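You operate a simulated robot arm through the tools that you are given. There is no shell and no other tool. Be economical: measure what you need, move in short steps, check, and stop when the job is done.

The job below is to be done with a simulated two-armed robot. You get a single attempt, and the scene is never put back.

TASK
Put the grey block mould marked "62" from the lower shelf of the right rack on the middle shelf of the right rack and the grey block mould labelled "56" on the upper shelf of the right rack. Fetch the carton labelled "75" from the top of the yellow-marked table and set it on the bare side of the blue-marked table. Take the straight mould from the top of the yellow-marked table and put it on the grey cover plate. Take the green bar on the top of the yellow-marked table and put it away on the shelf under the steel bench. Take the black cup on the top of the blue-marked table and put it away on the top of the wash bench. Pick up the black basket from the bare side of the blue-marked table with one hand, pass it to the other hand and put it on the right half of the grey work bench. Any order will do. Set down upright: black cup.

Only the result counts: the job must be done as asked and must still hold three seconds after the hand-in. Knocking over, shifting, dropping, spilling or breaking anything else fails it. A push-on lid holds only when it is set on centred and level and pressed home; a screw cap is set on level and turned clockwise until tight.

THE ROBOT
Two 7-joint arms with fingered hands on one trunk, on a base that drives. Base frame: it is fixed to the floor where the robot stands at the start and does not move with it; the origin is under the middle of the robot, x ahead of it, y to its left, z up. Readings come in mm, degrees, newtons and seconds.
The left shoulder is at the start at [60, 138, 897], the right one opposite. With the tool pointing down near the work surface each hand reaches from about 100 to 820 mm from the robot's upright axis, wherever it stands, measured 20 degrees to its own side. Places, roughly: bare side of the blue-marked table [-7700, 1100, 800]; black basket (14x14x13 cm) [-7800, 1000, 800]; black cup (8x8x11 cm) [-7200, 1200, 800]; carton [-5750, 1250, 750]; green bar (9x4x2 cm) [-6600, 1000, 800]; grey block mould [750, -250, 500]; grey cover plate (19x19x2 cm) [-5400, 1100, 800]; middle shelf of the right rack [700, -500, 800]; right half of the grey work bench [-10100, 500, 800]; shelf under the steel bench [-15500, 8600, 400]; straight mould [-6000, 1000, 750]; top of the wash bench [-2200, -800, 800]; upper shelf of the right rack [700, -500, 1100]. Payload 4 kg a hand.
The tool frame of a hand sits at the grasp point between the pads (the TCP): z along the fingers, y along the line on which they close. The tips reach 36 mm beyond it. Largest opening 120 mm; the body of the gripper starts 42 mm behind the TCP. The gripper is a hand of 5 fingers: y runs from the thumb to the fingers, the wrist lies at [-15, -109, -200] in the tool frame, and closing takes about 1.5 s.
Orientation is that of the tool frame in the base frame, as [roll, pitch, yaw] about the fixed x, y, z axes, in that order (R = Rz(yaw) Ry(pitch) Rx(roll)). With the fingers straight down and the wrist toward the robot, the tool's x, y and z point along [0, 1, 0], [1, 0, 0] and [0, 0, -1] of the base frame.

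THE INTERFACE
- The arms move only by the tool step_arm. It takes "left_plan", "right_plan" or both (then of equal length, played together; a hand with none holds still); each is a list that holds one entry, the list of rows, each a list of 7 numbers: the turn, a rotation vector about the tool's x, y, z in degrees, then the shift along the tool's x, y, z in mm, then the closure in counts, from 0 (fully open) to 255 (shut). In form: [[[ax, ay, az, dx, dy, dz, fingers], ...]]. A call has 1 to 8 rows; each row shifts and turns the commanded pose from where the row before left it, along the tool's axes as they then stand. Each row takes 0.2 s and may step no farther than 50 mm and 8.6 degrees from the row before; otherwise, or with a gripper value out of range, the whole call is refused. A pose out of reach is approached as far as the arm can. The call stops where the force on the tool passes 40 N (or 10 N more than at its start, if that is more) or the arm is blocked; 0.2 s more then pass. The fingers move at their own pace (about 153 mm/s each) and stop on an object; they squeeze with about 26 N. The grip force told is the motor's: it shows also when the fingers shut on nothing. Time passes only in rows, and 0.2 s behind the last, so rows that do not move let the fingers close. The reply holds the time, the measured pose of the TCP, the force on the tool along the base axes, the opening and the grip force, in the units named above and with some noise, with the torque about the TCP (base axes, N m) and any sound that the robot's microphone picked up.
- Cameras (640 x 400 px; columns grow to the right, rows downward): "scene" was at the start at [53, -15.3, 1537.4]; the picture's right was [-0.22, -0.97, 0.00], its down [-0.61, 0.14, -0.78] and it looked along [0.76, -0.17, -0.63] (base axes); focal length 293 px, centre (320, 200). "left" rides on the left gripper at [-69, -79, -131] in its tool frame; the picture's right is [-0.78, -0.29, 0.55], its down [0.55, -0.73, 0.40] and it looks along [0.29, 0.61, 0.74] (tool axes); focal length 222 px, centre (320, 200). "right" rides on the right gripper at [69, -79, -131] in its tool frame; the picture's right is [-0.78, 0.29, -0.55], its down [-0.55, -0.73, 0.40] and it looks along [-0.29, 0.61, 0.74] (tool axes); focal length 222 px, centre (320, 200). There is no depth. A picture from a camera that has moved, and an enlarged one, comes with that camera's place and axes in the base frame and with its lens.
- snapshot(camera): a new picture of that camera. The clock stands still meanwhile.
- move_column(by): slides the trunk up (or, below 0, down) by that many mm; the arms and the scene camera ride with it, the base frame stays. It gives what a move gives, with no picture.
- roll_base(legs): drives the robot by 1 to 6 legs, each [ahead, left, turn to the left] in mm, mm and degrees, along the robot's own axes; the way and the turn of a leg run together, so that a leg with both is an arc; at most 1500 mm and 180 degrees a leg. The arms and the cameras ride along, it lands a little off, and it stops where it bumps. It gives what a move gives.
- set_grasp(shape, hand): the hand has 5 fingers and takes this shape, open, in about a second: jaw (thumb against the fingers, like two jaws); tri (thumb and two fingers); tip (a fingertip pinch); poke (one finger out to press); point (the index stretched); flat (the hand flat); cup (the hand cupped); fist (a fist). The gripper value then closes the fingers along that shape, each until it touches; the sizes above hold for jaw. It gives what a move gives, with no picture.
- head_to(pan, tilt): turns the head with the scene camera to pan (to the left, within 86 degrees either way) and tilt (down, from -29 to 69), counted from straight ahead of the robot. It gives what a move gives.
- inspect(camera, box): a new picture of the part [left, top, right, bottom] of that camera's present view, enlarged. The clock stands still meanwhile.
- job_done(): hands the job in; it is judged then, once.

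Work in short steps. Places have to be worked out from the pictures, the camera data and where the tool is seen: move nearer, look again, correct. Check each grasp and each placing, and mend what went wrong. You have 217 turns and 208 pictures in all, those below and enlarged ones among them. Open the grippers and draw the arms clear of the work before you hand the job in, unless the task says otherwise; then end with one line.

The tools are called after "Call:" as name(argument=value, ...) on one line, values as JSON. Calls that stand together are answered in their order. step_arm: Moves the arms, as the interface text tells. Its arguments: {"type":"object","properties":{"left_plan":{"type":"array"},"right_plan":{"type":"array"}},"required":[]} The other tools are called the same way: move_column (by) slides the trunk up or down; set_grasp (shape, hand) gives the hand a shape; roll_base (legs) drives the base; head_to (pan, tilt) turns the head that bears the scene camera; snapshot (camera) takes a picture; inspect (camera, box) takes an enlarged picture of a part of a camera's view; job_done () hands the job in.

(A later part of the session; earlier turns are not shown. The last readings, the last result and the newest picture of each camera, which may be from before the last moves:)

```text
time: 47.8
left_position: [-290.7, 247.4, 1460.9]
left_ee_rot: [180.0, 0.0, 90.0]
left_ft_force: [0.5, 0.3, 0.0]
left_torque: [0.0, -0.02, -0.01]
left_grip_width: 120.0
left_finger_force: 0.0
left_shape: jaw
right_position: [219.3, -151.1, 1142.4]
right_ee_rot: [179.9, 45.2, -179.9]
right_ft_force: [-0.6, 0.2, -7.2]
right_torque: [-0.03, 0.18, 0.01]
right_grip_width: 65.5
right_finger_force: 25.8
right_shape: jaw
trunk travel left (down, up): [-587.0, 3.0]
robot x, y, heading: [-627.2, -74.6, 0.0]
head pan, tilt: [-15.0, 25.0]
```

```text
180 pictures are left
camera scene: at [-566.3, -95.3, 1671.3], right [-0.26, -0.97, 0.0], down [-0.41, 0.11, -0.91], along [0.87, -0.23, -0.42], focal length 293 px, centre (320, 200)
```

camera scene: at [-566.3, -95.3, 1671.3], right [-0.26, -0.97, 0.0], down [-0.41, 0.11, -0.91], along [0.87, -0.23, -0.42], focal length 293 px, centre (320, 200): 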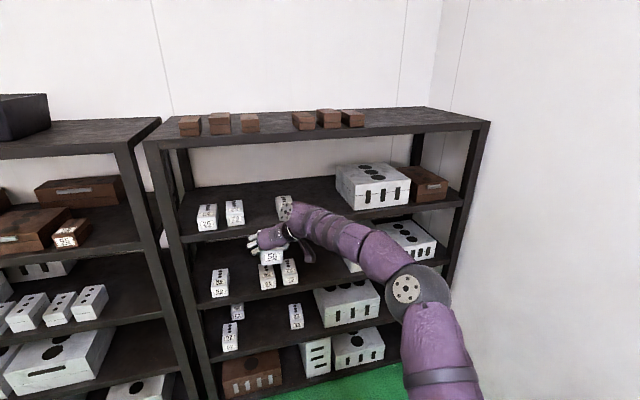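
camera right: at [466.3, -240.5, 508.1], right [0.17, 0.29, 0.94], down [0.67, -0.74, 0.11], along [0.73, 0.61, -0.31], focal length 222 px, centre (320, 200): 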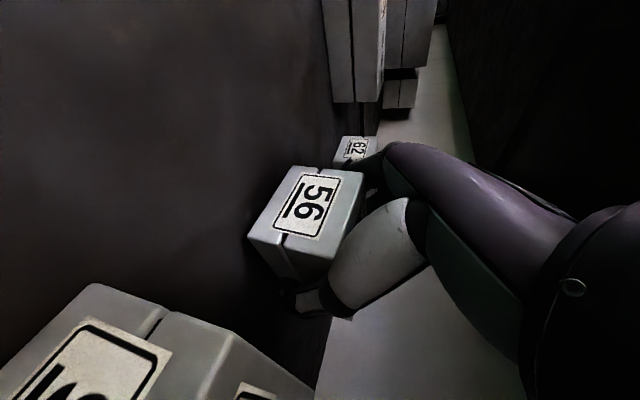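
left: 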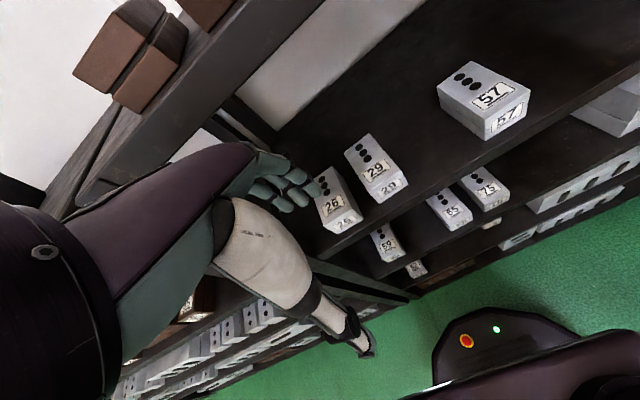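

I zoom to determine upper shelf height and free space before moving in.

Call:
inspect(camera="scene", box=[160, 140, 460, 330])

Call:
step_arm(right_plan=[[[0, 0, 0, -20, 0, -30, 255], [0, 0, 0, -20, 0, -30, 255], [0, 0, 0, 0, 0, 0, 255]]])

```text
2.11 times, centred on (310, 235) of scene
camera zoom: at [-566.3, -95.3, 1671.3], right [-0.26, -0.97, 0.0], down [-0.41, 0.11, -0.91], along [0.87, -0.23, -0.42], focal length 617 px, centre (341, 126)
```

zoom: 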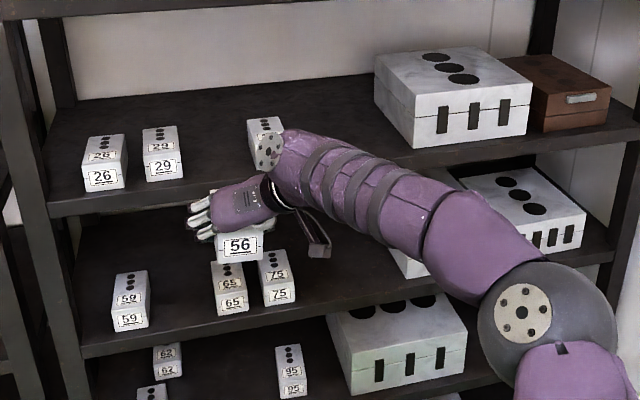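

```text
time: 48.6
left_position: [-290.0, 248.8, 1461.2]
left_ee_rot: [180.0, 0.0, 89.9]
left_ft_force: [-0.5, -0.2, 0.2]
left_torque: [-0.01, 0.01, 0.0]
left_grip_width: 119.7
left_finger_force: 0.1
left_shape: jaw
right_position: [208.2, -151.1, 1214.3]
right_ee_rot: [-180.0, 45.2, -179.7]
right_ft_force: [-0.1, -0.9, -7.1]
right_torque: [-0.02, 0.12, 0.02]
right_grip_width: 65.4
right_finger_force: 25.5
right_shape: jaw
trunk travel left (down, up): [-587.0, 3.0]
robot x, y, heading: [-628.6, -75.7, 0.0]
head pan, tilt: [-15.0, 25.0]
```

Shelf height ≈1097, free gap between 57 (right side ≈-275) and the big box (left side -528). I move right 240, then ahead in two stages toward TCP (530,-390).

Call:
roll_base(legs=[[0, -238, 0], [200, 0, 0]])

Call:
inspect(camera="scene", box=[160, 100, 460, 290])

Call:
snapshot(camera="right")

```text
time: 50.0
left_position: [-286.6, 106.4, 1461.4]
left_ee_rot: [-180.0, -0.1, 89.6]
left_ft_force: [0.8, 0.2, -0.4]
left_torque: [-0.02, 0.05, 0.0]
left_grip_width: 119.8
left_finger_force: 0.0
left_shape: jaw
right_position: [210.3, -295.0, 1211.1]
right_ee_rot: [-179.8, 44.8, 179.9]
right_ft_force: [0.6, 0.4, -7.5]
right_torque: [-0.03, 0.13, 0.0]
right_grip_width: 65.2
right_finger_force: 25.6
right_shape: jaw
trunk travel left (down, up): [-587.0, 3.0]
robot x, y, heading: [-624.6, -213.8, -0.2]
head pan, tilt: [-15.0, 25.0]
stopped in leg 1: the robot was blocked; the commanded pose is now the measured one
```

```text
2.11 times, centred on (310, 195) of scene
camera zoom: at [-563.7, -232.3, 1671.2], right [-0.26, -0.96, 0.0], down [-0.41, 0.11, -0.91], along [0.87, -0.24, -0.42], focal length 617 px, centre (341, 210)
```

zoom: 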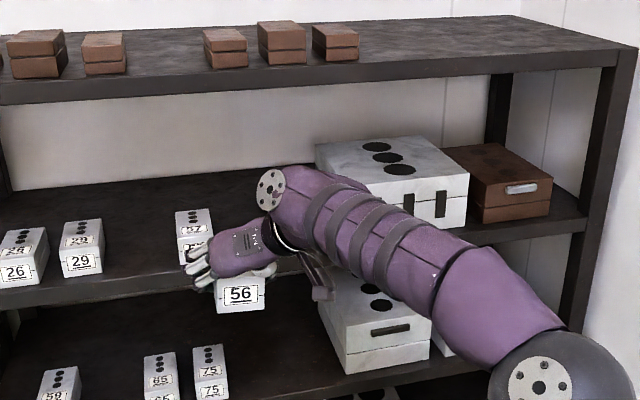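

```text
177 pictures are left
camera right: at [68.3, -374.4, 1254.8], right [0.17, 0.29, 0.94], down [0.67, -0.74, 0.11], along [0.73, 0.61, -0.32], focal length 222 px, centre (320, 200)
```

right: 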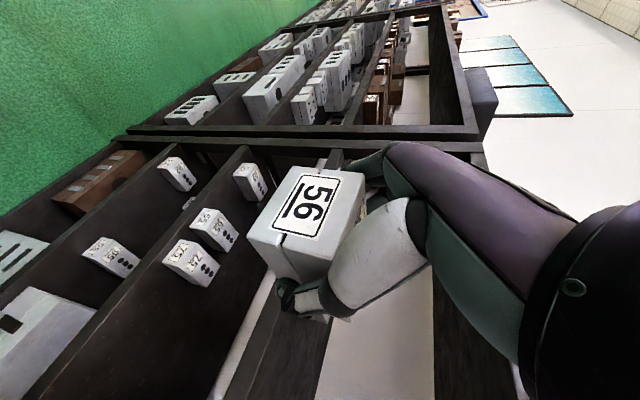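

Something to the right blocked the base. I look right.

Call:
head_to(pan=-80, tilt=50)

Call:
snapshot(camera="scene")

```text
time: 51.4
left_position: [-287.1, 108.1, 1461.8]
left_ee_rot: [179.9, 0.0, 89.6]
left_ft_force: [0.2, 0.8, 0.7]
left_torque: [0.01, 0.03, -0.01]
left_grip_width: 119.7
left_finger_force: 0.1
left_shape: jaw
right_position: [209.0, -296.3, 1213.5]
right_ee_rot: [-179.9, 45.1, 179.7]
right_ft_force: [-0.4, -0.4, -7.0]
right_torque: [-0.01, 0.12, 0.0]
right_grip_width: 64.9
right_finger_force: 26.7
right_shape: jaw
trunk travel left (down, up): [-587.0, 3.0]
robot x, y, heading: [-624.2, -210.1, 0.2]
head pan, tilt: [-80.0, 50.0]
```

```text
176 pictures are left
camera scene: at [-641.0, -283.8, 1633.9], right [-0.99, -0.17, 0.0], down [-0.13, 0.75, -0.64], along [0.11, -0.63, -0.77], focal length 293 px, centre (320, 200)
```

scene: 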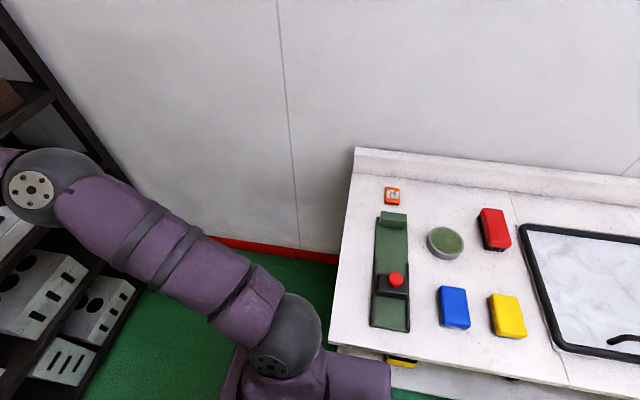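

A bench stands right-rear. I step the base 15 left off it and shift the arm itself ~95 mm right instead.

Call:
roll_base(legs=[[0, 15, 0]])

Call:
step_arm(right_plan=[[[0, 0, 0, 0, -35, 0, 255], [0, 0, 0, 0, -35, 0, 255], [0, 0, 0, 0, -35, 0, 255], [0, 0, 0, 0, 0, 0, 255]]])

Call:
head_to(pan=-15, tilt=25)

Call:
inspect(camera="scene", box=[160, 100, 460, 290])

```text
time: 52.1
left_position: [-286.2, 122.4, 1461.4]
left_ee_rot: [179.9, -0.1, 89.6]
left_ft_force: [-0.2, -0.6, 0.2]
left_torque: [-0.04, -0.03, 0.0]
left_grip_width: 119.6
left_finger_force: 0.0
left_shape: jaw
right_position: [209.2, -281.9, 1214.1]
right_ee_rot: [-179.7, 45.1, 179.8]
right_ft_force: [0.2, 0.3, -8.1]
right_torque: [-0.02, 0.09, 0.01]
right_grip_width: 65.0
right_finger_force: 26.0
right_shape: jaw
trunk travel left (down, up): [-587.0, 3.0]
robot x, y, heading: [-621.1, -200.2, 0.1]
head pan, tilt: [-80.0, 50.0]
```

```text
time: 53.1
left_position: [-287.3, 123.9, 1462.3]
left_ee_rot: [179.9, 0.0, 89.5]
left_ft_force: [-0.5, -0.1, 0.2]
left_torque: [0.01, 0.03, 0.01]
left_grip_width: 119.7
left_finger_force: 0.0
left_shape: jaw
right_position: [206.1, -385.2, 1215.1]
right_ee_rot: [180.0, 45.1, 179.8]
right_ft_force: [0.0, 0.5, -8.3]
right_torque: [-0.02, 0.16, -0.02]
right_grip_width: 65.1
right_finger_force: 25.9
right_shape: jaw
trunk travel left (down, up): [-587.0, 3.0]
robot x, y, heading: [-625.1, -196.6, -0.4]
head pan, tilt: [-80.0, 50.0]
```

```text
time: 54.5
left_position: [-289.4, 121.8, 1462.3]
left_ee_rot: [179.9, -0.1, 89.6]
left_ft_force: [-0.3, 0.2, -0.1]
left_torque: [0.01, 0.02, 0.03]
left_grip_width: 120.3
left_finger_force: 0.1
left_shape: jaw
right_position: [206.0, -387.4, 1214.7]
right_ee_rot: [-179.8, 45.2, 179.9]
right_ft_force: [0.2, -0.5, -7.2]
right_torque: [-0.03, 0.13, -0.02]
right_grip_width: 65.1
right_finger_force: 26.0
right_shape: jaw
trunk travel left (down, up): [-587.0, 3.0]
robot x, y, heading: [-624.7, -199.9, -0.3]
head pan, tilt: [-15.0, 25.0]
```

```text
2.11 times, centred on (310, 195) of scene
camera zoom: at [-565.3, -218.4, 1671.3], right [-0.26, -0.96, 0.0], down [-0.41, 0.11, -0.91], along [0.87, -0.24, -0.42], focal length 617 px, centre (341, 210)
```

zoom: 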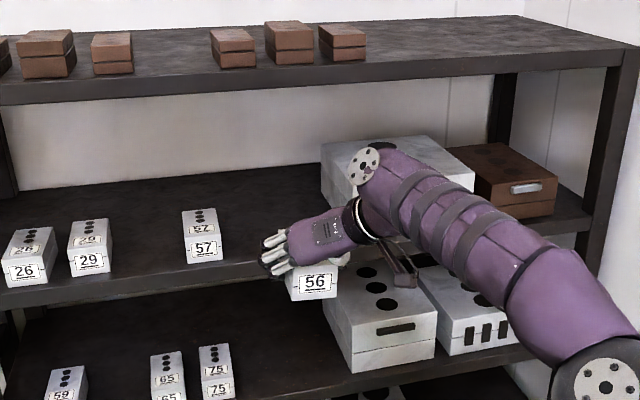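

Gap is clear ahead of the block. I drive in 320 mm.

Call:
roll_base(legs=[[320, 0, 0]])

Call:
snapshot(camera="right")

Call:
snapshot(camera="scene")

```text
time: 56.6
left_position: [31.6, 120.5, 1461.2]
left_ee_rot: [179.9, 0.0, 89.5]
left_ft_force: [0.0, -0.3, 0.0]
left_torque: [0.01, 0.01, 0.01]
left_grip_width: 119.6
left_finger_force: 0.0
left_shape: jaw
right_position: [524.5, -388.4, 1214.7]
right_ee_rot: [-179.9, 45.2, 179.9]
right_ft_force: [0.6, -0.7, -7.3]
right_torque: [-0.04, 0.14, 0.02]
right_grip_width: 65.3
right_finger_force: 26.0
right_shape: jaw
trunk travel left (down, up): [-587.0, 3.0]
robot x, y, heading: [-309.5, -201.9, -0.3]
head pan, tilt: [-15.0, 25.0]
```

```text
174 pictures are left
camera right: at [382.7, -467.2, 1258.1], right [0.17, 0.29, 0.94], down [0.67, -0.74, 0.11], along [0.73, 0.61, -0.32], focal length 222 px, centre (320, 200)
```

right: 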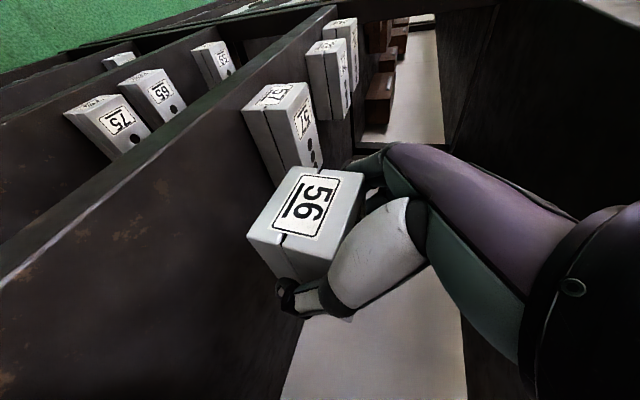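

```text
173 pictures are left
camera scene: at [-246.0, -219.8, 1671.3], right [-0.26, -0.96, 0.0], down [-0.41, 0.11, -0.91], along [0.87, -0.24, -0.42], focal length 293 px, centre (320, 200)
```

scene: 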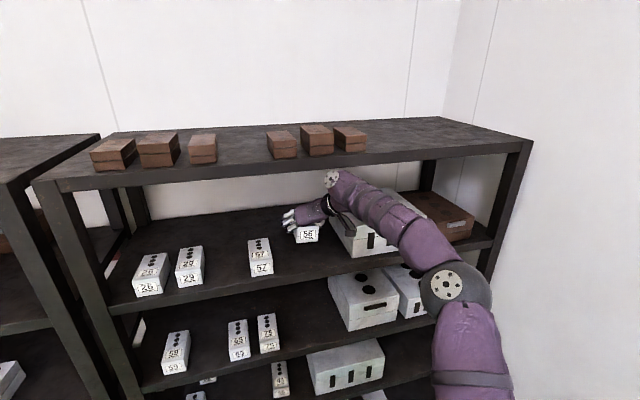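

Positioned over free shelf. I lower by the trunk, stopping on contact.

Call:
move_column(by=-60)

Call:
move_column(by=-12)

Call:
inspect(camera="scene", box=[230, 150, 390, 270])

```text
time: 57.6
left_position: [31.0, 120.4, 1403.7]
left_ee_rot: [179.9, 0.0, 89.6]
left_ft_force: [-1.2, 0.0, 0.3]
left_torque: [0.01, 0.0, -0.02]
left_grip_width: 119.6
left_finger_force: 0.1
left_shape: jaw
right_position: [524.4, -388.8, 1155.9]
right_ee_rot: [-180.0, 45.0, 179.8]
right_ft_force: [-1.0, -0.2, -7.5]
right_torque: [0.02, 0.12, 0.0]
right_grip_width: 65.3
right_finger_force: 26.2
right_shape: jaw
trunk travel left (down, up): [-527.0, 63.0]
robot x, y, heading: [-305.4, -196.7, -0.2]
head pan, tilt: [-15.0, 25.0]
```

```text
time: 58.2
left_position: [29.8, 120.2, 1391.0]
left_ee_rot: [179.9, -0.1, 89.5]
left_ft_force: [-0.7, -0.1, -0.1]
left_torque: [0.03, -0.01, 0.0]
left_grip_width: 119.7
left_finger_force: 0.0
left_shape: jaw
right_position: [524.5, -388.7, 1142.2]
right_ee_rot: [-179.8, 45.1, 179.9]
right_ft_force: [-0.1, 0.3, -6.7]
right_torque: [0.0, 0.17, 0.0]
right_grip_width: 65.1
right_finger_force: 26.0
right_shape: jaw
trunk travel left (down, up): [-515.0, 75.0]
robot x, y, heading: [-305.4, -198.0, -0.6]
head pan, tilt: [-15.0, 25.0]
```

```text
3.33 times, centred on (310, 210) of scene
camera zoom: at [-247.5, -219.9, 1599.3], right [-0.26, -0.96, 0.0], down [-0.41, 0.11, -0.91], along [0.87, -0.24, -0.42], focal length 977 px, centre (353, 167)
```

zoom: 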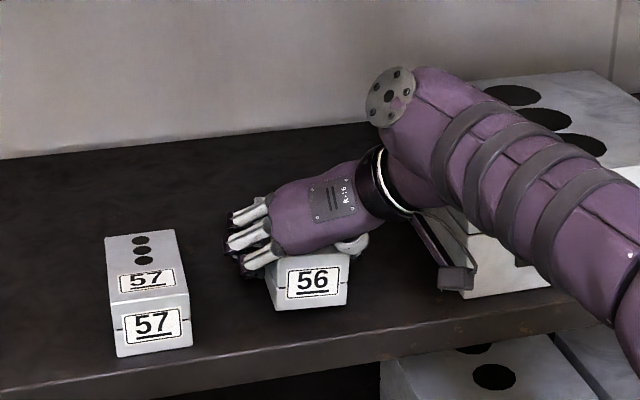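

Close to the shelf now; I lower in small steps and watch the force.

Call:
move_column(by=-5)

Call:
move_column(by=-4)

```text
time: 58.7
left_position: [30.6, 119.2, 1385.1]
left_ee_rot: [179.8, -0.1, 89.5]
left_ft_force: [-0.2, 0.4, 0.1]
left_torque: [0.01, 0.01, 0.0]
left_grip_width: 119.7
left_finger_force: 0.1
left_shape: jaw
right_position: [524.2, -389.2, 1138.0]
right_ee_rot: [-179.8, 45.1, 179.8]
right_ft_force: [-0.3, -0.2, -7.5]
right_torque: [-0.04, 0.09, 0.0]
right_grip_width: 65.3
right_finger_force: 26.0
right_shape: jaw
trunk travel left (down, up): [-510.0, 80.0]
robot x, y, heading: [-310.5, -199.0, -0.4]
head pan, tilt: [-15.0, 25.0]
```

```text
time: 59.3
left_position: [31.1, 121.1, 1381.5]
left_ee_rot: [180.0, -0.1, 89.5]
left_ft_force: [0.5, 0.8, 1.3]
left_torque: [0.0, 0.02, -0.01]
left_grip_width: 120.0
left_finger_force: 0.1
left_shape: jaw
right_position: [525.5, -388.9, 1134.3]
right_ee_rot: [-179.9, 45.2, 179.8]
right_ft_force: [0.2, 0.2, -7.4]
right_torque: [0.0, 0.16, 0.02]
right_grip_width: 65.0
right_finger_force: 26.2
right_shape: jaw
trunk travel left (down, up): [-506.0, 84.0]
robot x, y, heading: [-305.6, -202.8, -0.5]
head pan, tilt: [-15.0, 25.0]
```

Call:
move_column(by=-4)

Call:
move_column(by=-4)

Call:
inspect(camera="scene", box=[260, 170, 360, 240])

```text
time: 59.8
left_position: [30.5, 121.0, 1376.4]
left_ee_rot: [179.9, -0.1, 89.6]
left_ft_force: [0.6, -0.5, -0.1]
left_torque: [-0.07, 0.03, 0.01]
left_grip_width: 119.7
left_finger_force: 0.0
left_shape: jaw
right_position: [524.6, -388.9, 1130.2]
right_ee_rot: [-179.8, 45.0, 179.8]
right_ft_force: [-0.3, 0.1, -7.8]
right_torque: [-0.05, 0.15, -0.02]
right_grip_width: 65.1
right_finger_force: 26.5
right_shape: jaw
trunk travel left (down, up): [-502.0, 88.0]
robot x, y, heading: [-308.5, -204.2, -0.2]
head pan, tilt: [-15.0, 25.0]
```

```text
time: 60.3
left_position: [30.8, 120.1, 1373.3]
left_ee_rot: [179.9, -0.1, 89.4]
left_ft_force: [1.0, 0.0, 0.0]
left_torque: [0.0, -0.04, 0.03]
left_grip_width: 119.7
left_finger_force: 0.1
left_shape: jaw
right_position: [523.6, -388.7, 1126.2]
right_ee_rot: [-179.9, 45.2, 179.8]
right_ft_force: [0.6, 0.2, -6.0]
right_torque: [-0.05, 0.19, 0.01]
right_grip_width: 65.3
right_finger_force: 25.9
right_shape: jaw
trunk travel left (down, up): [-498.0, 92.0]
robot x, y, heading: [-310.1, -200.1, -0.2]
head pan, tilt: [-15.0, 25.0]
```

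```text
5.71 times, centred on (310, 205) of scene
camera zoom: at [-247.4, -219.8, 1582.4], right [-0.26, -0.96, 0.0], down [-0.41, 0.11, -0.91], along [0.87, -0.24, -0.42], focal length 1674 px, centre (377, 171)
```

zoom: 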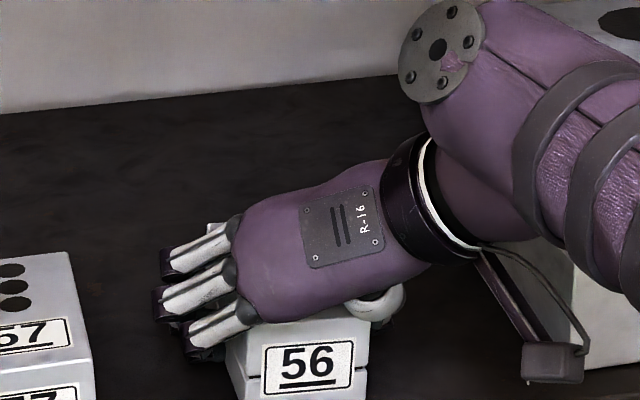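

Force begins to drop (−6.0). A few more mm.

Call:
move_column(by=-4)

Call:
move_column(by=-3)

```text
time: 60.9
left_position: [29.9, 120.1, 1369.3]
left_ee_rot: [179.8, 0.0, 89.5]
left_ft_force: [-0.7, -0.4, -0.5]
left_torque: [-0.04, 0.0, -0.03]
left_grip_width: 120.0
left_finger_force: 0.1
left_shape: jaw
right_position: [524.1, -388.5, 1124.5]
right_ee_rot: [180.0, 45.2, 179.7]
right_ft_force: [0.0, 0.7, 3.7]
right_torque: [-0.32, 0.19, -0.2]
right_grip_width: 65.4
right_finger_force: 26.2
right_shape: jaw
trunk travel left (down, up): [-494.0, 96.0]
robot x, y, heading: [-305.5, -201.0, -0.3]
head pan, tilt: [-15.0, 25.0]
```

```text
time: 61.4
left_position: [29.8, 121.7, 1367.2]
left_ee_rot: [179.8, 0.1, 89.5]
left_ft_force: [-0.6, -0.3, 0.6]
left_torque: [0.0, 0.0, -0.03]
left_grip_width: 119.8
left_finger_force: 0.1
left_shape: jaw
right_position: [522.7, -387.6, 1122.4]
right_ee_rot: [179.9, 45.4, 179.7]
right_ft_force: [-1.6, 1.0, 12.0]
right_torque: [-0.51, 0.28, -0.39]
right_grip_width: 65.4
right_finger_force: 26.1
right_shape: jaw
trunk travel left (down, up): [-491.0, 99.0]
robot x, y, heading: [-307.3, -200.2, -0.3]
head pan, tilt: [-15.0, 25.0]
```

Resting on the shelf. I open the hand to about 100 mm and lift slightly.

Call:
step_arm(right_plan=[[[0, 0, 0, 0, 0, 0, 120], [0, 0, 0, 0, 0, 0, 90], [0, 0, 0, 0, 0, 0, 60], [0, 0, 0, 0, 0, 0, 30], [0, 0, 0, 0, 0, 0, 20], [0, 0, 0, 0, 0, 0, 20]]])

Call:
snapshot(camera="right")

Call:
inspect(camera="scene", box=[230, 150, 390, 250])

```text
time: 62.8
left_position: [28.3, 119.1, 1366.3]
left_ee_rot: [179.9, -0.1, 89.5]
left_ft_force: [1.2, -0.6, -0.6]
left_torque: [-0.01, 0.01, 0.01]
left_grip_width: 119.8
left_finger_force: 0.1
left_shape: jaw
right_position: [522.3, -390.9, 1120.8]
right_ee_rot: [180.0, 45.1, 179.5]
right_ft_force: [-0.5, -6.4, 9.8]
right_torque: [0.3, 0.07, 0.06]
right_grip_width: 111.8
right_finger_force: 0.1
right_shape: jaw
trunk travel left (down, up): [-491.0, 99.0]
robot x, y, heading: [-307.8, -200.3, -0.7]
head pan, tilt: [-15.0, 25.0]
```

```text
170 pictures are left
camera right: at [380.1, -468.3, 1163.7], right [0.17, 0.29, 0.94], down [0.66, -0.74, 0.11], along [0.73, 0.61, -0.32], focal length 222 px, centre (320, 200)
```

right: 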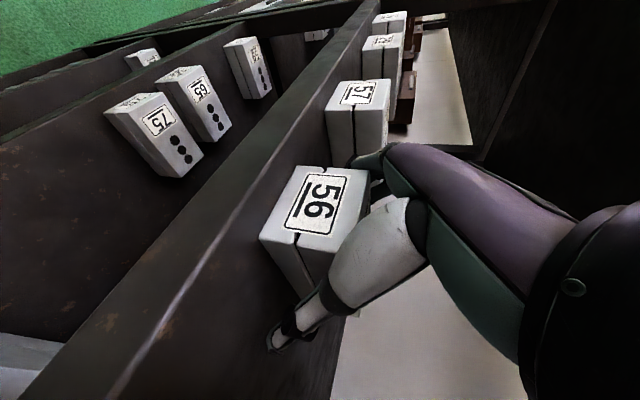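

```text
4.00 times, centred on (310, 200) of scene
camera zoom: at [-249.5, -220.5, 1575.4], right [-0.26, -0.96, 0.0], down [-0.41, 0.11, -0.91], along [0.87, -0.24, -0.42], focal length 1172 px, centre (360, 200)
```

zoom: 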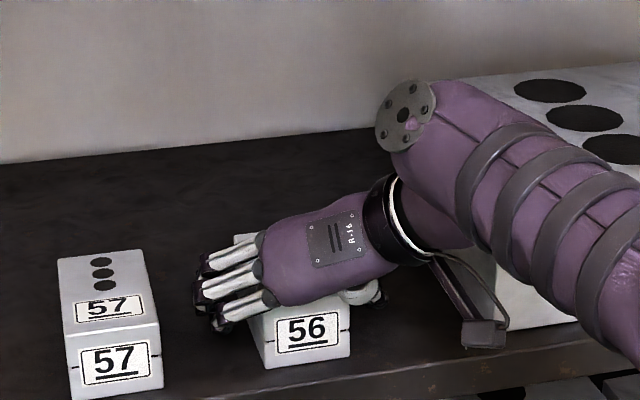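

Released. I lift straight up 85 mm, then back out, and check the block.

Call:
move_column(by=85)

Call:
roll_base(legs=[[-330, 0, 0]])

Call:
snapshot(camera="scene")

```text
time: 64.0
left_position: [30.0, 121.0, 1450.6]
left_ee_rot: [179.9, -0.1, 89.5]
left_ft_force: [-0.2, 0.3, -0.2]
left_torque: [0.0, 0.02, 0.01]
left_grip_width: 119.8
left_finger_force: 0.1
left_shape: jaw
right_position: [523.8, -387.8, 1203.7]
right_ee_rot: [-179.8, 45.1, 179.9]
right_ft_force: [-0.5, 0.1, -0.6]
right_torque: [0.03, -0.05, -0.04]
right_grip_width: 110.5
right_finger_force: 0.0
right_shape: jaw
trunk travel left (down, up): [-576.0, 14.0]
robot x, y, heading: [-305.9, -199.6, -0.4]
head pan, tilt: [-15.0, 25.0]
```

```text
time: 66.2
left_position: [-302.4, 124.5, 1452.1]
left_ee_rot: [179.8, 0.0, 90.2]
left_ft_force: [-0.2, 0.3, 0.4]
left_torque: [0.03, -0.03, 0.0]
left_grip_width: 120.0
left_finger_force: 0.1
left_shape: jaw
right_position: [197.3, -379.2, 1204.6]
right_ee_rot: [-179.9, 45.2, -179.4]
right_ft_force: [-0.9, -0.4, 0.4]
right_torque: [0.0, 0.01, -0.03]
right_grip_width: 110.7
right_finger_force: 0.1
right_shape: jaw
trunk travel left (down, up): [-576.0, 14.0]
robot x, y, heading: [-635.8, -198.2, 0.4]
head pan, tilt: [-15.0, 25.0]
```

```text
168 pictures are left
camera scene: at [-576.9, -219.3, 1660.4], right [-0.25, -0.97, 0.0], down [-0.41, 0.11, -0.91], along [0.88, -0.23, -0.42], focal length 293 px, centre (320, 200)
```

scene: 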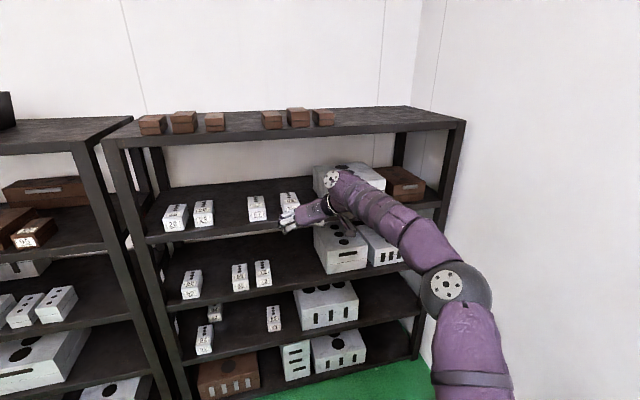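

56 stands on the upper shelf. Next is 62: I back off left, lower the trunk and bring the arm back to the low straight pose.

Call:
roll_base(legs=[[0, 255, 0]])

Call:
move_column(by=-400)

Call:
move_column(by=-80)

Call:
step_arm(right_plan=[[[0, 0, 0, 21.5, 17, 39, 0], [0, 0, 0, 21.5, 17, 39, 0], [0, 0, 0, 21.5, 17, 39, 0], [0, 0, 0, 21.5, 17, 39, 0], [0, 0, 0, 21.5, 17, 39, 0], [0, 0, 0, 10, 17, 20, 0], [0, -7.5, 0, 0, 0, 0, 0], [0, -7.5, 0, 0, 0, 0, 0]]])

Call:
head_to(pan=-8, tilt=45)

Call:
snapshot(camera="scene")

```text
time: 68.0
left_position: [-304.5, 379.3, 1450.1]
left_ee_rot: [179.8, 0.0, 90.2]
left_ft_force: [-1.3, 1.0, 0.1]
left_torque: [-0.02, -0.04, 0.03]
left_grip_width: 119.5
left_finger_force: 0.1
left_shape: jaw
right_position: [195.8, -124.7, 1204.7]
right_ee_rot: [-179.9, 45.2, -179.5]
right_ft_force: [-0.8, 0.9, -0.3]
right_torque: [-0.01, 0.01, 0.0]
right_grip_width: 110.8
right_finger_force: 0.0
right_shape: jaw
trunk travel left (down, up): [-576.0, 14.0]
robot x, y, heading: [-637.9, 51.4, 0.5]
head pan, tilt: [-15.0, 25.0]
```

```text
time: 71.8
left_position: [-304.5, 377.3, 1051.4]
left_ee_rot: [180.0, -0.2, 90.2]
left_ft_force: [0.5, 0.4, 0.2]
left_torque: [0.08, -0.01, -0.02]
left_grip_width: 119.7
left_finger_force: 0.1
left_shape: jaw
right_position: [195.8, -126.5, 805.2]
right_ee_rot: [-179.7, 45.2, -179.4]
right_ft_force: [-0.3, 0.6, 0.7]
right_torque: [-0.02, 0.0, 0.0]
right_grip_width: 110.6
right_finger_force: 0.1
right_shape: jaw
trunk travel left (down, up): [-176.0, 414.0]
robot x, y, heading: [-635.8, 52.1, 0.6]
head pan, tilt: [-15.0, 25.0]
```

```text
time: 73.0
left_position: [-304.0, 378.0, 970.7]
left_ee_rot: [179.9, -0.1, 90.3]
left_ft_force: [0.0, 0.8, -0.3]
left_torque: [-0.01, 0.02, -0.02]
left_grip_width: 119.6
left_finger_force: 0.0
left_shape: jaw
right_position: [196.1, -125.9, 726.1]
right_ee_rot: [-179.9, 45.3, -179.5]
right_ft_force: [-1.1, 0.3, -0.2]
right_torque: [0.06, 0.0, 0.01]
right_grip_width: 110.7
right_finger_force: 0.0
right_shape: jaw
trunk travel left (down, up): [-96.0, 494.0]
robot x, y, heading: [-639.0, 53.0, 0.2]
head pan, tilt: [-15.0, 25.0]
```

```text
time: 74.8
left_position: [-304.0, 378.1, 970.9]
left_ee_rot: [179.9, -0.1, 90.1]
left_ft_force: [0.2, -0.8, -0.2]
left_torque: [-0.02, 0.02, 0.01]
left_grip_width: 120.0
left_finger_force: 0.0
left_shape: jaw
right_position: [265.4, -22.3, 489.0]
right_ee_rot: [-179.9, 60.3, -179.4]
right_ft_force: [-0.1, -0.4, -0.4]
right_torque: [0.01, 0.02, 0.03]
right_grip_width: 119.6
right_finger_force: 0.1
right_shape: jaw
trunk travel left (down, up): [-96.0, 494.0]
robot x, y, heading: [-634.0, 52.1, 0.6]
head pan, tilt: [-15.0, 25.0]
```

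```text
time: 75.6
left_position: [-303.5, 377.0, 972.0]
left_ee_rot: [179.9, 0.0, 90.2]
left_ft_force: [0.6, 0.0, 0.2]
left_torque: [0.02, 0.0, 0.03]
left_grip_width: 119.7
left_finger_force: 0.0
left_shape: jaw
right_position: [265.6, -22.6, 488.8]
right_ee_rot: [-179.8, 60.1, -179.4]
right_ft_force: [0.7, 1.3, 0.4]
right_torque: [0.02, 0.04, -0.05]
right_grip_width: 119.9
right_finger_force: 0.0
right_shape: jaw
trunk travel left (down, up): [-96.0, 494.0]
robot x, y, heading: [-636.0, 53.9, 0.5]
head pan, tilt: [-8.0, 45.0]
```

```text
167 pictures are left
camera scene: at [-586.0, 46.4, 1149.9], right [-0.13, -0.99, 0.0], down [-0.7, 0.09, -0.71], along [0.7, -0.09, -0.71], focal length 293 px, centre (320, 200)
```

scene: 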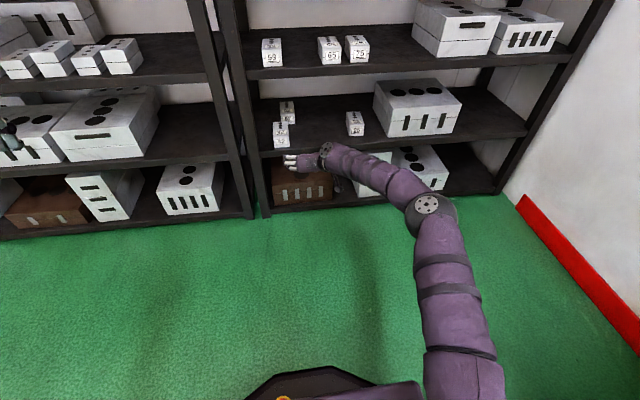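

I zoom on 62 and 92 to fix their places exactly.

Call:
inspect(camera="scene", box=[250, 80, 370, 170])

Call:
snapshot(camera="right")

```text
4.44 times, centred on (310, 125) of scene
camera zoom: at [-586.0, 46.4, 1149.9], right [-0.13, -0.99, 0.0], down [-0.7, 0.09, -0.71], along [0.7, -0.09, -0.71], focal length 1302 px, centre (364, 533)
```

zoom: 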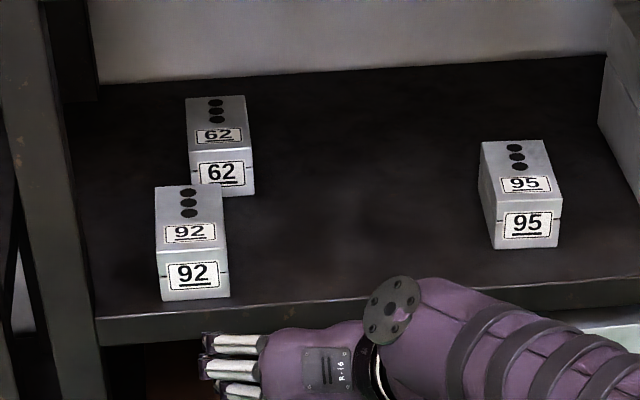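

```text
165 pictures are left
camera right: at [117.8, -102.7, 494.0], right [-0.09, 0.29, 0.95], down [0.62, -0.73, 0.28], along [0.78, 0.62, -0.12], focal length 222 px, centre (320, 200)
```

right: 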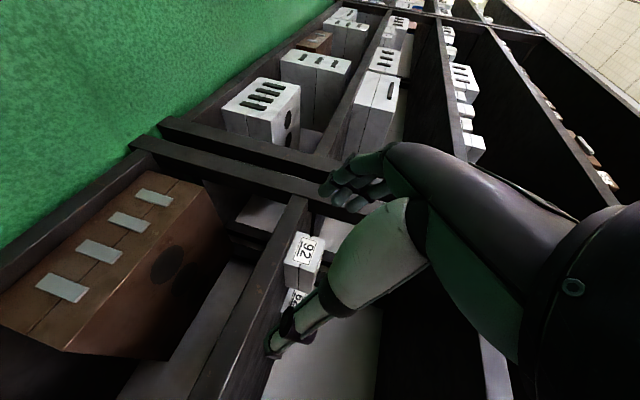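

62: right side y≈1, centre y≈35, front x≈667; 92 ends at x≈590, right side y≈37. I enter right of 92 (TCP y≈-48), stop between them at x≈612, then shift left.

Call:
step_arm(right_plan=[[[0, 0, 0, 0, 0, 0, 40], [0, 0, 0, 0, 0, 0, 40]]])

Call:
roll_base(legs=[[0, -28, 0], [345, 0, 0]])

Call:
snapshot(camera="right")

Call:
snapshot(camera="scene")

```text
time: 76.2
left_position: [-304.5, 378.1, 971.3]
left_ee_rot: [180.0, -0.2, 90.2]
left_ft_force: [0.3, -0.3, -0.9]
left_torque: [-0.03, 0.01, -0.02]
left_grip_width: 119.8
left_finger_force: 0.1
left_shape: jaw
right_position: [266.4, -22.1, 488.7]
right_ee_rot: [-179.7, 60.2, -179.3]
right_ft_force: [-0.3, 0.7, -0.3]
right_torque: [-0.04, -0.01, 0.01]
right_grip_width: 101.2
right_finger_force: 0.0
right_shape: jaw
trunk travel left (down, up): [-96.0, 494.0]
robot x, y, heading: [-636.3, 54.9, 0.7]
head pan, tilt: [-8.0, 45.0]
```

```text
time: 79.0
left_position: [50.2, 352.3, 971.2]
left_ee_rot: [180.0, 0.0, 90.2]
left_ft_force: [-0.4, 0.2, -0.6]
left_torque: [-0.03, -0.04, 0.03]
left_grip_width: 120.0
left_finger_force: 0.2
left_shape: jaw
right_position: [620.1, -49.1, 488.3]
right_ee_rot: [-179.7, 60.2, -179.5]
right_ft_force: [-0.6, 0.3, -0.7]
right_torque: [0.03, -0.02, -0.02]
right_grip_width: 101.4
right_finger_force: 0.1
right_shape: jaw
trunk travel left (down, up): [-96.0, 494.0]
robot x, y, heading: [-280.6, 29.6, 0.4]
head pan, tilt: [-8.0, 45.0]
```

```text
164 pictures are left
camera right: at [472.0, -129.0, 494.0], right [-0.09, 0.29, 0.95], down [0.62, -0.73, 0.28], along [0.78, 0.62, -0.12], focal length 222 px, centre (320, 200)
```

right: 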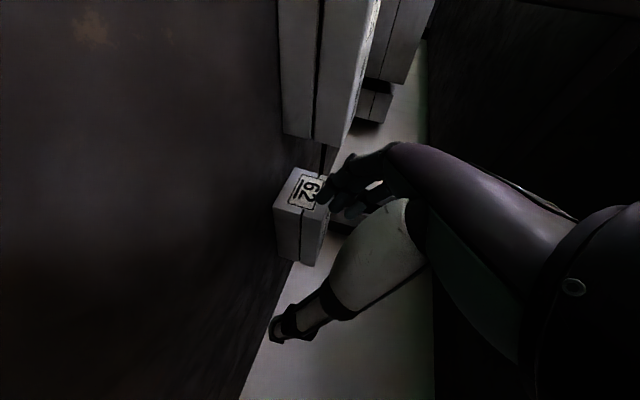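

```text
163 pictures are left
camera scene: at [-231.8, 20.4, 1149.8], right [-0.13, -0.99, 0.0], down [-0.7, 0.09, -0.71], along [0.7, -0.09, -0.71], focal length 293 px, centre (320, 200)
```

scene: 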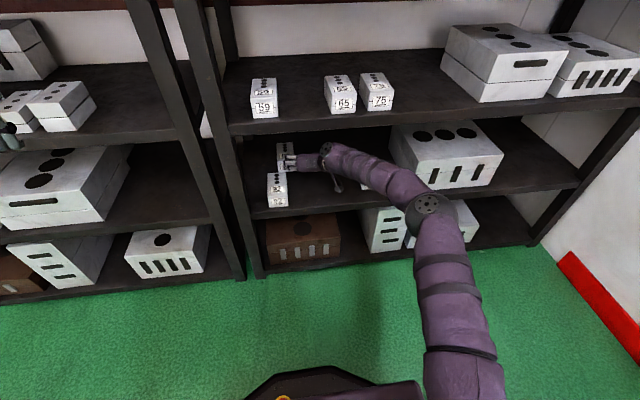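

I refine 62's location relative to the hand with an enlarged hand view.

Call:
inspect(camera="right", box=[240, 130, 380, 280])

Call:
inspect(camera="scene", box=[240, 120, 360, 220])

```text
2.67 times, centred on (310, 205) of right
camera zoom: at [472.0, -129.0, 494.0], right [-0.09, 0.29, 0.95], down [0.62, -0.73, 0.28], along [0.78, 0.62, -0.12], focal length 592 px, centre (347, 187)
```

zoom: 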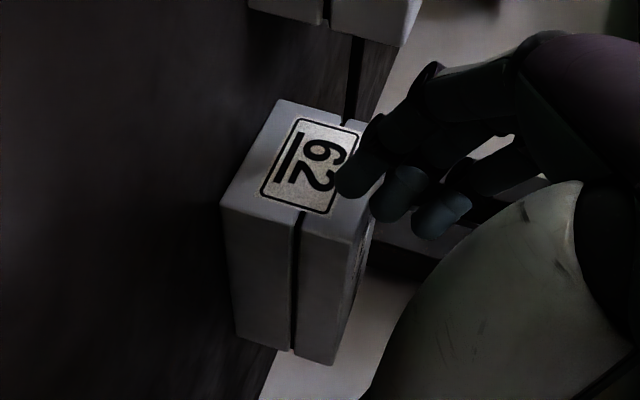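

```text
4.00 times, centred on (300, 170) of scene
camera zoom: at [-231.8, 20.4, 1149.8], right [-0.13, -0.99, 0.0], down [-0.7, 0.09, -0.71], along [0.7, -0.09, -0.71], focal length 1172 px, centre (400, 320)
```

zoom: 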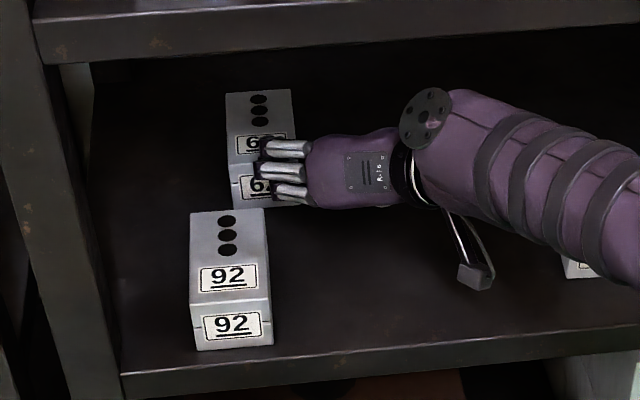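

62: y 6–73 → centre ≈37, front ≈670. I shift left 86 mm between the two blocks.

Call:
roll_base(legs=[[0, 86, 0]])

Call:
snapshot(camera="right")

Call:
inspect(camera="scene", box=[220, 120, 360, 220])

```text
time: 80.0
left_position: [49.4, 436.6, 971.4]
left_ee_rot: [179.9, -0.1, 90.3]
left_ft_force: [-1.0, 0.0, -0.6]
left_torque: [0.02, -0.02, -0.01]
left_grip_width: 119.9
left_finger_force: 0.1
left_shape: jaw
right_position: [618.5, 35.8, 488.9]
right_ee_rot: [-179.7, 60.3, -179.5]
right_ft_force: [0.3, -0.6, 0.4]
right_torque: [-0.02, 0.0, 0.01]
right_grip_width: 101.4
right_finger_force: 0.1
right_shape: jaw
trunk travel left (down, up): [-96.0, 494.0]
robot x, y, heading: [-287.0, 114.4, 0.2]
head pan, tilt: [-8.0, 45.0]
```

```text
160 pictures are left
camera right: at [471.4, -43.9, 494.0], right [-0.09, 0.29, 0.95], down [0.62, -0.73, 0.28], along [0.78, 0.62, -0.12], focal length 222 px, centre (320, 200)
```

right: 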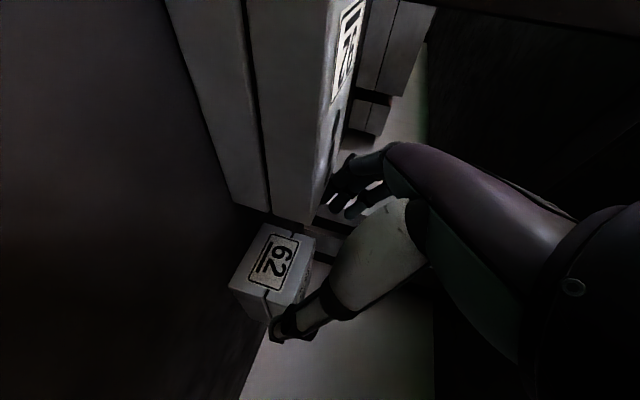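

```text
4.00 times, centred on (290, 170) of scene
camera zoom: at [-232.2, 105.8, 1149.8], right [-0.13, -0.99, 0.0], down [-0.7, 0.09, -0.71], along [0.7, -0.09, -0.71], focal length 1172 px, centre (440, 320)
```

zoom: 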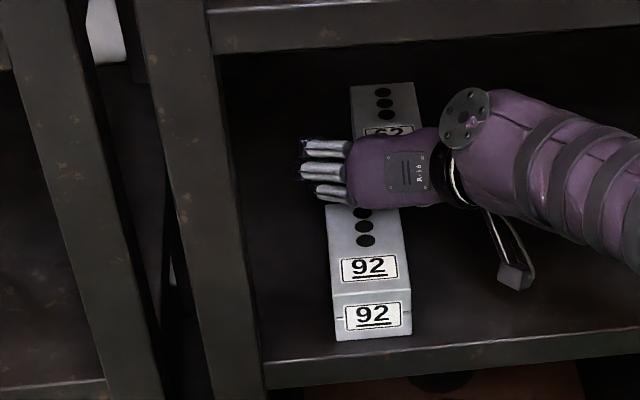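

Clear of 92. Forward 84 mm to straddle 62.

Call:
roll_base(legs=[[84, 0, 0]])

Call:
snapshot(camera="right")

```text
time: 81.1
left_position: [133.8, 437.3, 971.4]
left_ee_rot: [179.9, -0.1, 90.3]
left_ft_force: [-1.1, 0.8, -0.6]
left_torque: [-0.03, 0.0, 0.02]
left_grip_width: 119.9
left_finger_force: 0.1
left_shape: jaw
right_position: [702.5, 36.7, 488.5]
right_ee_rot: [-179.7, 60.2, -179.4]
right_ft_force: [-0.1, 0.0, 0.3]
right_torque: [-0.02, -0.02, 0.02]
right_grip_width: 101.4
right_finger_force: 0.0
right_shape: jaw
trunk travel left (down, up): [-96.0, 494.0]
robot x, y, heading: [-199.7, 115.5, 0.5]
head pan, tilt: [-8.0, 45.0]
```

```text
158 pictures are left
camera right: at [556.0, -43.1, 494.0], right [-0.09, 0.29, 0.95], down [0.62, -0.73, 0.28], along [0.78, 0.62, -0.12], focal length 222 px, centre (320, 200)
```

right: 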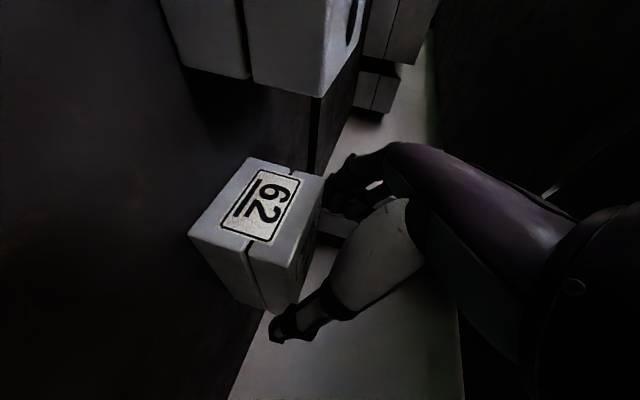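

Straddling. I lower 34 mm and close.

Call:
move_column(by=-34)

Call:
step_arm(right_plan=[[[0, 0, 0, 0, 0, 0, 90], [0, 0, 0, 0, 0, 0, 140], [0, 0, 0, 0, 0, 0, 200], [0, 0, 0, 0, 0, 0, 255], [0, 0, 0, 0, 0, 0, 255], [0, 0, 0, 0, 0, 0, 255], [0, 0, 0, 0, 0, 0, 255], [0, 0, 0, 0, 0, 0, 255]]])

Call:
snapshot(camera="right")

```text
time: 81.9
left_position: [131.3, 437.1, 939.0]
left_ee_rot: [179.7, 0.0, 90.2]
left_ft_force: [-0.2, 1.0, -0.3]
left_torque: [-0.01, -0.01, 0.01]
left_grip_width: 119.7
left_finger_force: 0.1
left_shape: jaw
right_position: [702.9, 36.1, 464.4]
right_ee_rot: [-179.7, 60.8, -179.6]
right_ft_force: [-12.2, -5.3, 36.4]
right_torque: [-1.42, 0.94, -0.38]
right_grip_width: 101.2
right_finger_force: 0.0
right_shape: jaw
trunk travel left (down, up): [-62.0, 528.0]
robot x, y, heading: [-198.5, 110.4, 0.4]
head pan, tilt: [-8.0, 45.0]
```

```text
time: 83.7
left_position: [132.7, 436.5, 937.7]
left_ee_rot: [179.7, -0.1, 90.2]
left_ft_force: [0.3, 0.2, -0.5]
left_torque: [0.01, -0.02, 0.0]
left_grip_width: 119.7
left_finger_force: 0.1
left_shape: jaw
right_position: [704.7, 34.1, 461.0]
right_ee_rot: [-179.9, 60.7, -179.9]
right_ft_force: [1.9, -13.9, 28.8]
right_torque: [-0.78, 0.77, 0.19]
right_grip_width: 58.2
right_finger_force: 26.0
right_shape: jaw
trunk travel left (down, up): [-62.0, 528.0]
robot x, y, heading: [-196.3, 112.8, 0.6]
head pan, tilt: [-8.0, 45.0]
```

```text
157 pictures are left
camera right: at [556.5, -45.2, 464.8], right [-0.09, 0.29, 0.95], down [0.62, -0.73, 0.29], along [0.78, 0.61, -0.11], focal length 222 px, centre (320, 200)
```

right: 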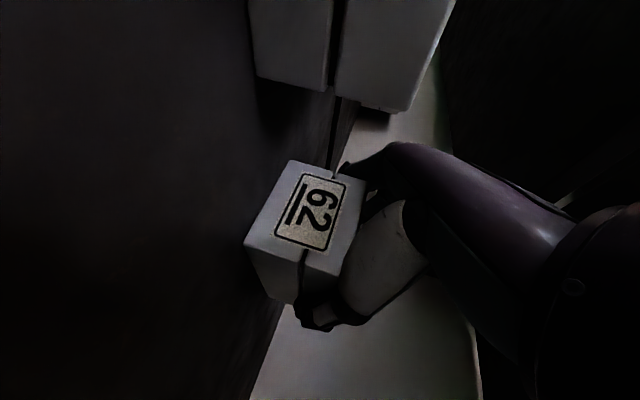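

It closed (58 mm) with the hand pressing. I raise gently and check the hold.

Call:
move_column(by=12)

Call:
move_column(by=10)

Call:
snapshot(camera="right")

Call:
inspect(camera="scene", box=[220, 100, 360, 200])

```text
time: 84.3
left_position: [134.2, 438.9, 949.9]
left_ee_rot: [179.8, -0.1, 90.1]
left_ft_force: [-0.2, 0.4, 0.1]
left_torque: [0.02, -0.03, 0.0]
left_grip_width: 119.7
left_finger_force: 0.0
left_shape: jaw
right_position: [702.1, 41.6, 462.3]
right_ee_rot: [-180.0, 59.8, -179.4]
right_ft_force: [0.5, -0.4, 1.4]
right_torque: [-0.33, 0.07, 0.13]
right_grip_width: 58.3
right_finger_force: 26.3
right_shape: jaw
trunk travel left (down, up): [-74.0, 516.0]
robot x, y, heading: [-192.7, 113.8, 0.3]
head pan, tilt: [-8.0, 45.0]
```

```text
time: 84.9
left_position: [135.4, 436.5, 959.5]
left_ee_rot: [179.9, -0.1, 90.2]
left_ft_force: [-0.5, -0.6, 0.0]
left_torque: [-0.01, 0.0, -0.01]
left_grip_width: 120.0
left_finger_force: 0.1
left_shape: jaw
right_position: [703.4, 36.9, 473.8]
right_ee_rot: [-179.8, 60.0, -179.4]
right_ft_force: [-0.1, 0.1, -6.7]
right_torque: [0.01, 0.12, 0.0]
right_grip_width: 59.1
right_finger_force: 25.9
right_shape: jaw
trunk travel left (down, up): [-84.0, 506.0]
robot x, y, heading: [-196.9, 112.0, 0.6]
head pan, tilt: [-8.0, 45.0]
```

```text
156 pictures are left
camera right: at [555.6, -42.6, 480.1], right [-0.08, 0.29, 0.95], down [0.62, -0.73, 0.28], along [0.78, 0.62, -0.12], focal length 222 px, centre (320, 200)
```

right: 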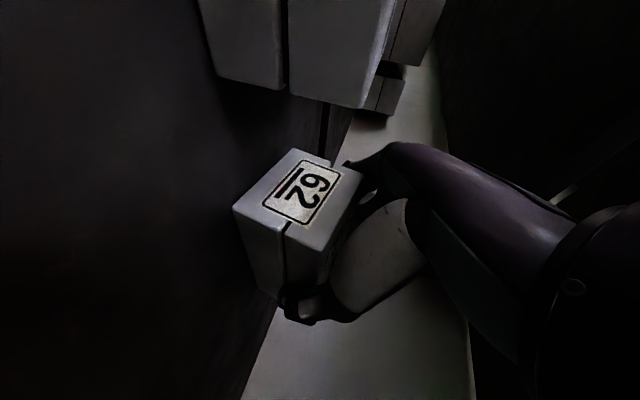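

```text
4.00 times, centred on (290, 150) of scene
camera zoom: at [-147.0, 106.4, 1137.7], right [-0.13, -0.99, 0.0], down [-0.7, 0.09, -0.71], along [0.7, -0.09, -0.71], focal length 1172 px, centre (440, 400)
```

zoom: 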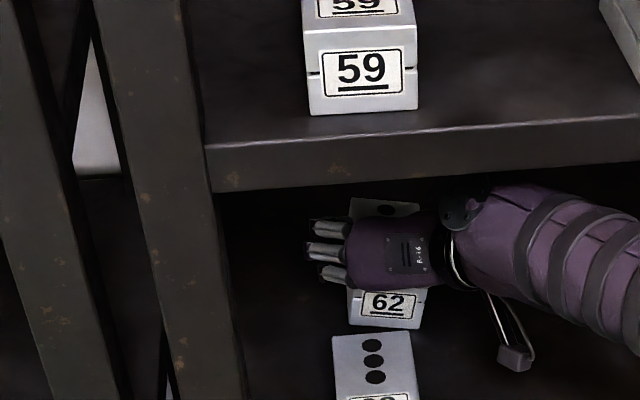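

62 is lifted. I move right 85 mm to get clear of 92, then back out.

Call:
roll_base(legs=[[0, -88, 0]])

Call:
roll_base(legs=[[-450, 0, 0]])

Call:
snapshot(camera="scene")

Call:
snapshot(camera="right")

```text
time: 86.0
left_position: [135.3, 349.7, 959.3]
left_ee_rot: [180.0, -0.1, 90.2]
left_ft_force: [-0.2, 0.5, -0.4]
left_torque: [0.0, -0.02, -0.01]
left_grip_width: 119.9
left_finger_force: 0.0
left_shape: jaw
right_position: [705.2, -49.8, 474.4]
right_ee_rot: [-179.9, 60.1, -179.6]
right_ft_force: [0.8, 0.1, -6.7]
right_torque: [-0.02, 0.1, -0.02]
right_grip_width: 58.9
right_finger_force: 26.5
right_shape: jaw
trunk travel left (down, up): [-84.0, 506.0]
robot x, y, heading: [-199.9, 27.6, 0.2]
head pan, tilt: [-8.0, 45.0]
```

```text
time: 88.7
left_position: [-316.1, 347.3, 957.6]
left_ee_rot: [179.9, -0.1, 89.9]
left_ft_force: [-0.1, -0.1, -1.3]
left_torque: [-0.01, -0.02, -0.01]
left_grip_width: 119.6
left_finger_force: 0.1
left_shape: jaw
right_position: [250.0, -55.4, 474.6]
right_ee_rot: [-179.8, 60.1, -179.7]
right_ft_force: [-0.2, 0.0, -7.9]
right_torque: [0.02, 0.1, -0.02]
right_grip_width: 59.0
right_finger_force: 26.0
right_shape: jaw
trunk travel left (down, up): [-84.0, 506.0]
robot x, y, heading: [-647.5, 22.0, 0.3]
head pan, tilt: [-8.0, 45.0]
```

```text
154 pictures are left
camera scene: at [-599.7, 17.3, 1137.8], right [-0.14, -0.99, 0.0], down [-0.7, 0.1, -0.71], along [0.7, -0.1, -0.71], focal length 293 px, centre (320, 200)
```

scene: 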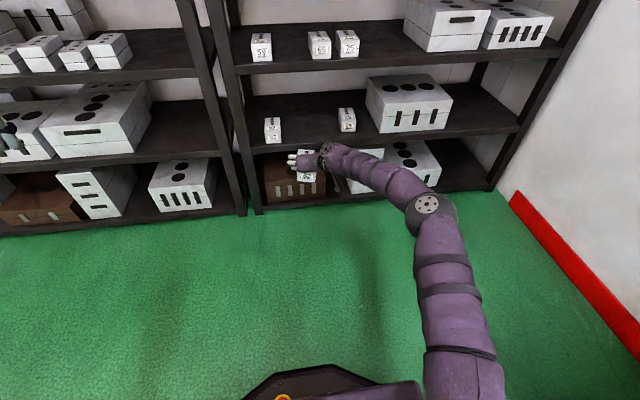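

```text
153 pictures are left
camera right: at [102.8, -135.2, 481.0], right [-0.08, 0.29, 0.95], down [0.62, -0.73, 0.28], along [0.78, 0.61, -0.12], focal length 222 px, centre (320, 200)
```

right: 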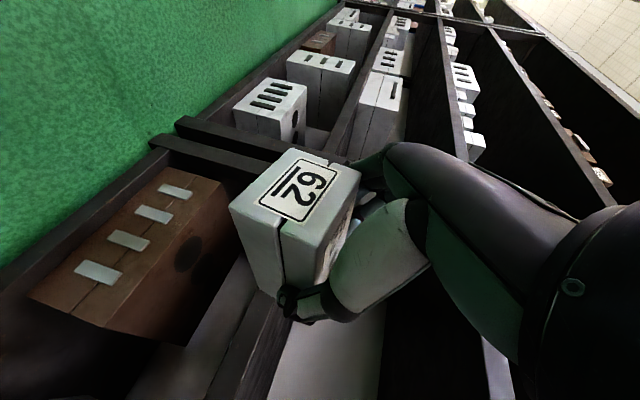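

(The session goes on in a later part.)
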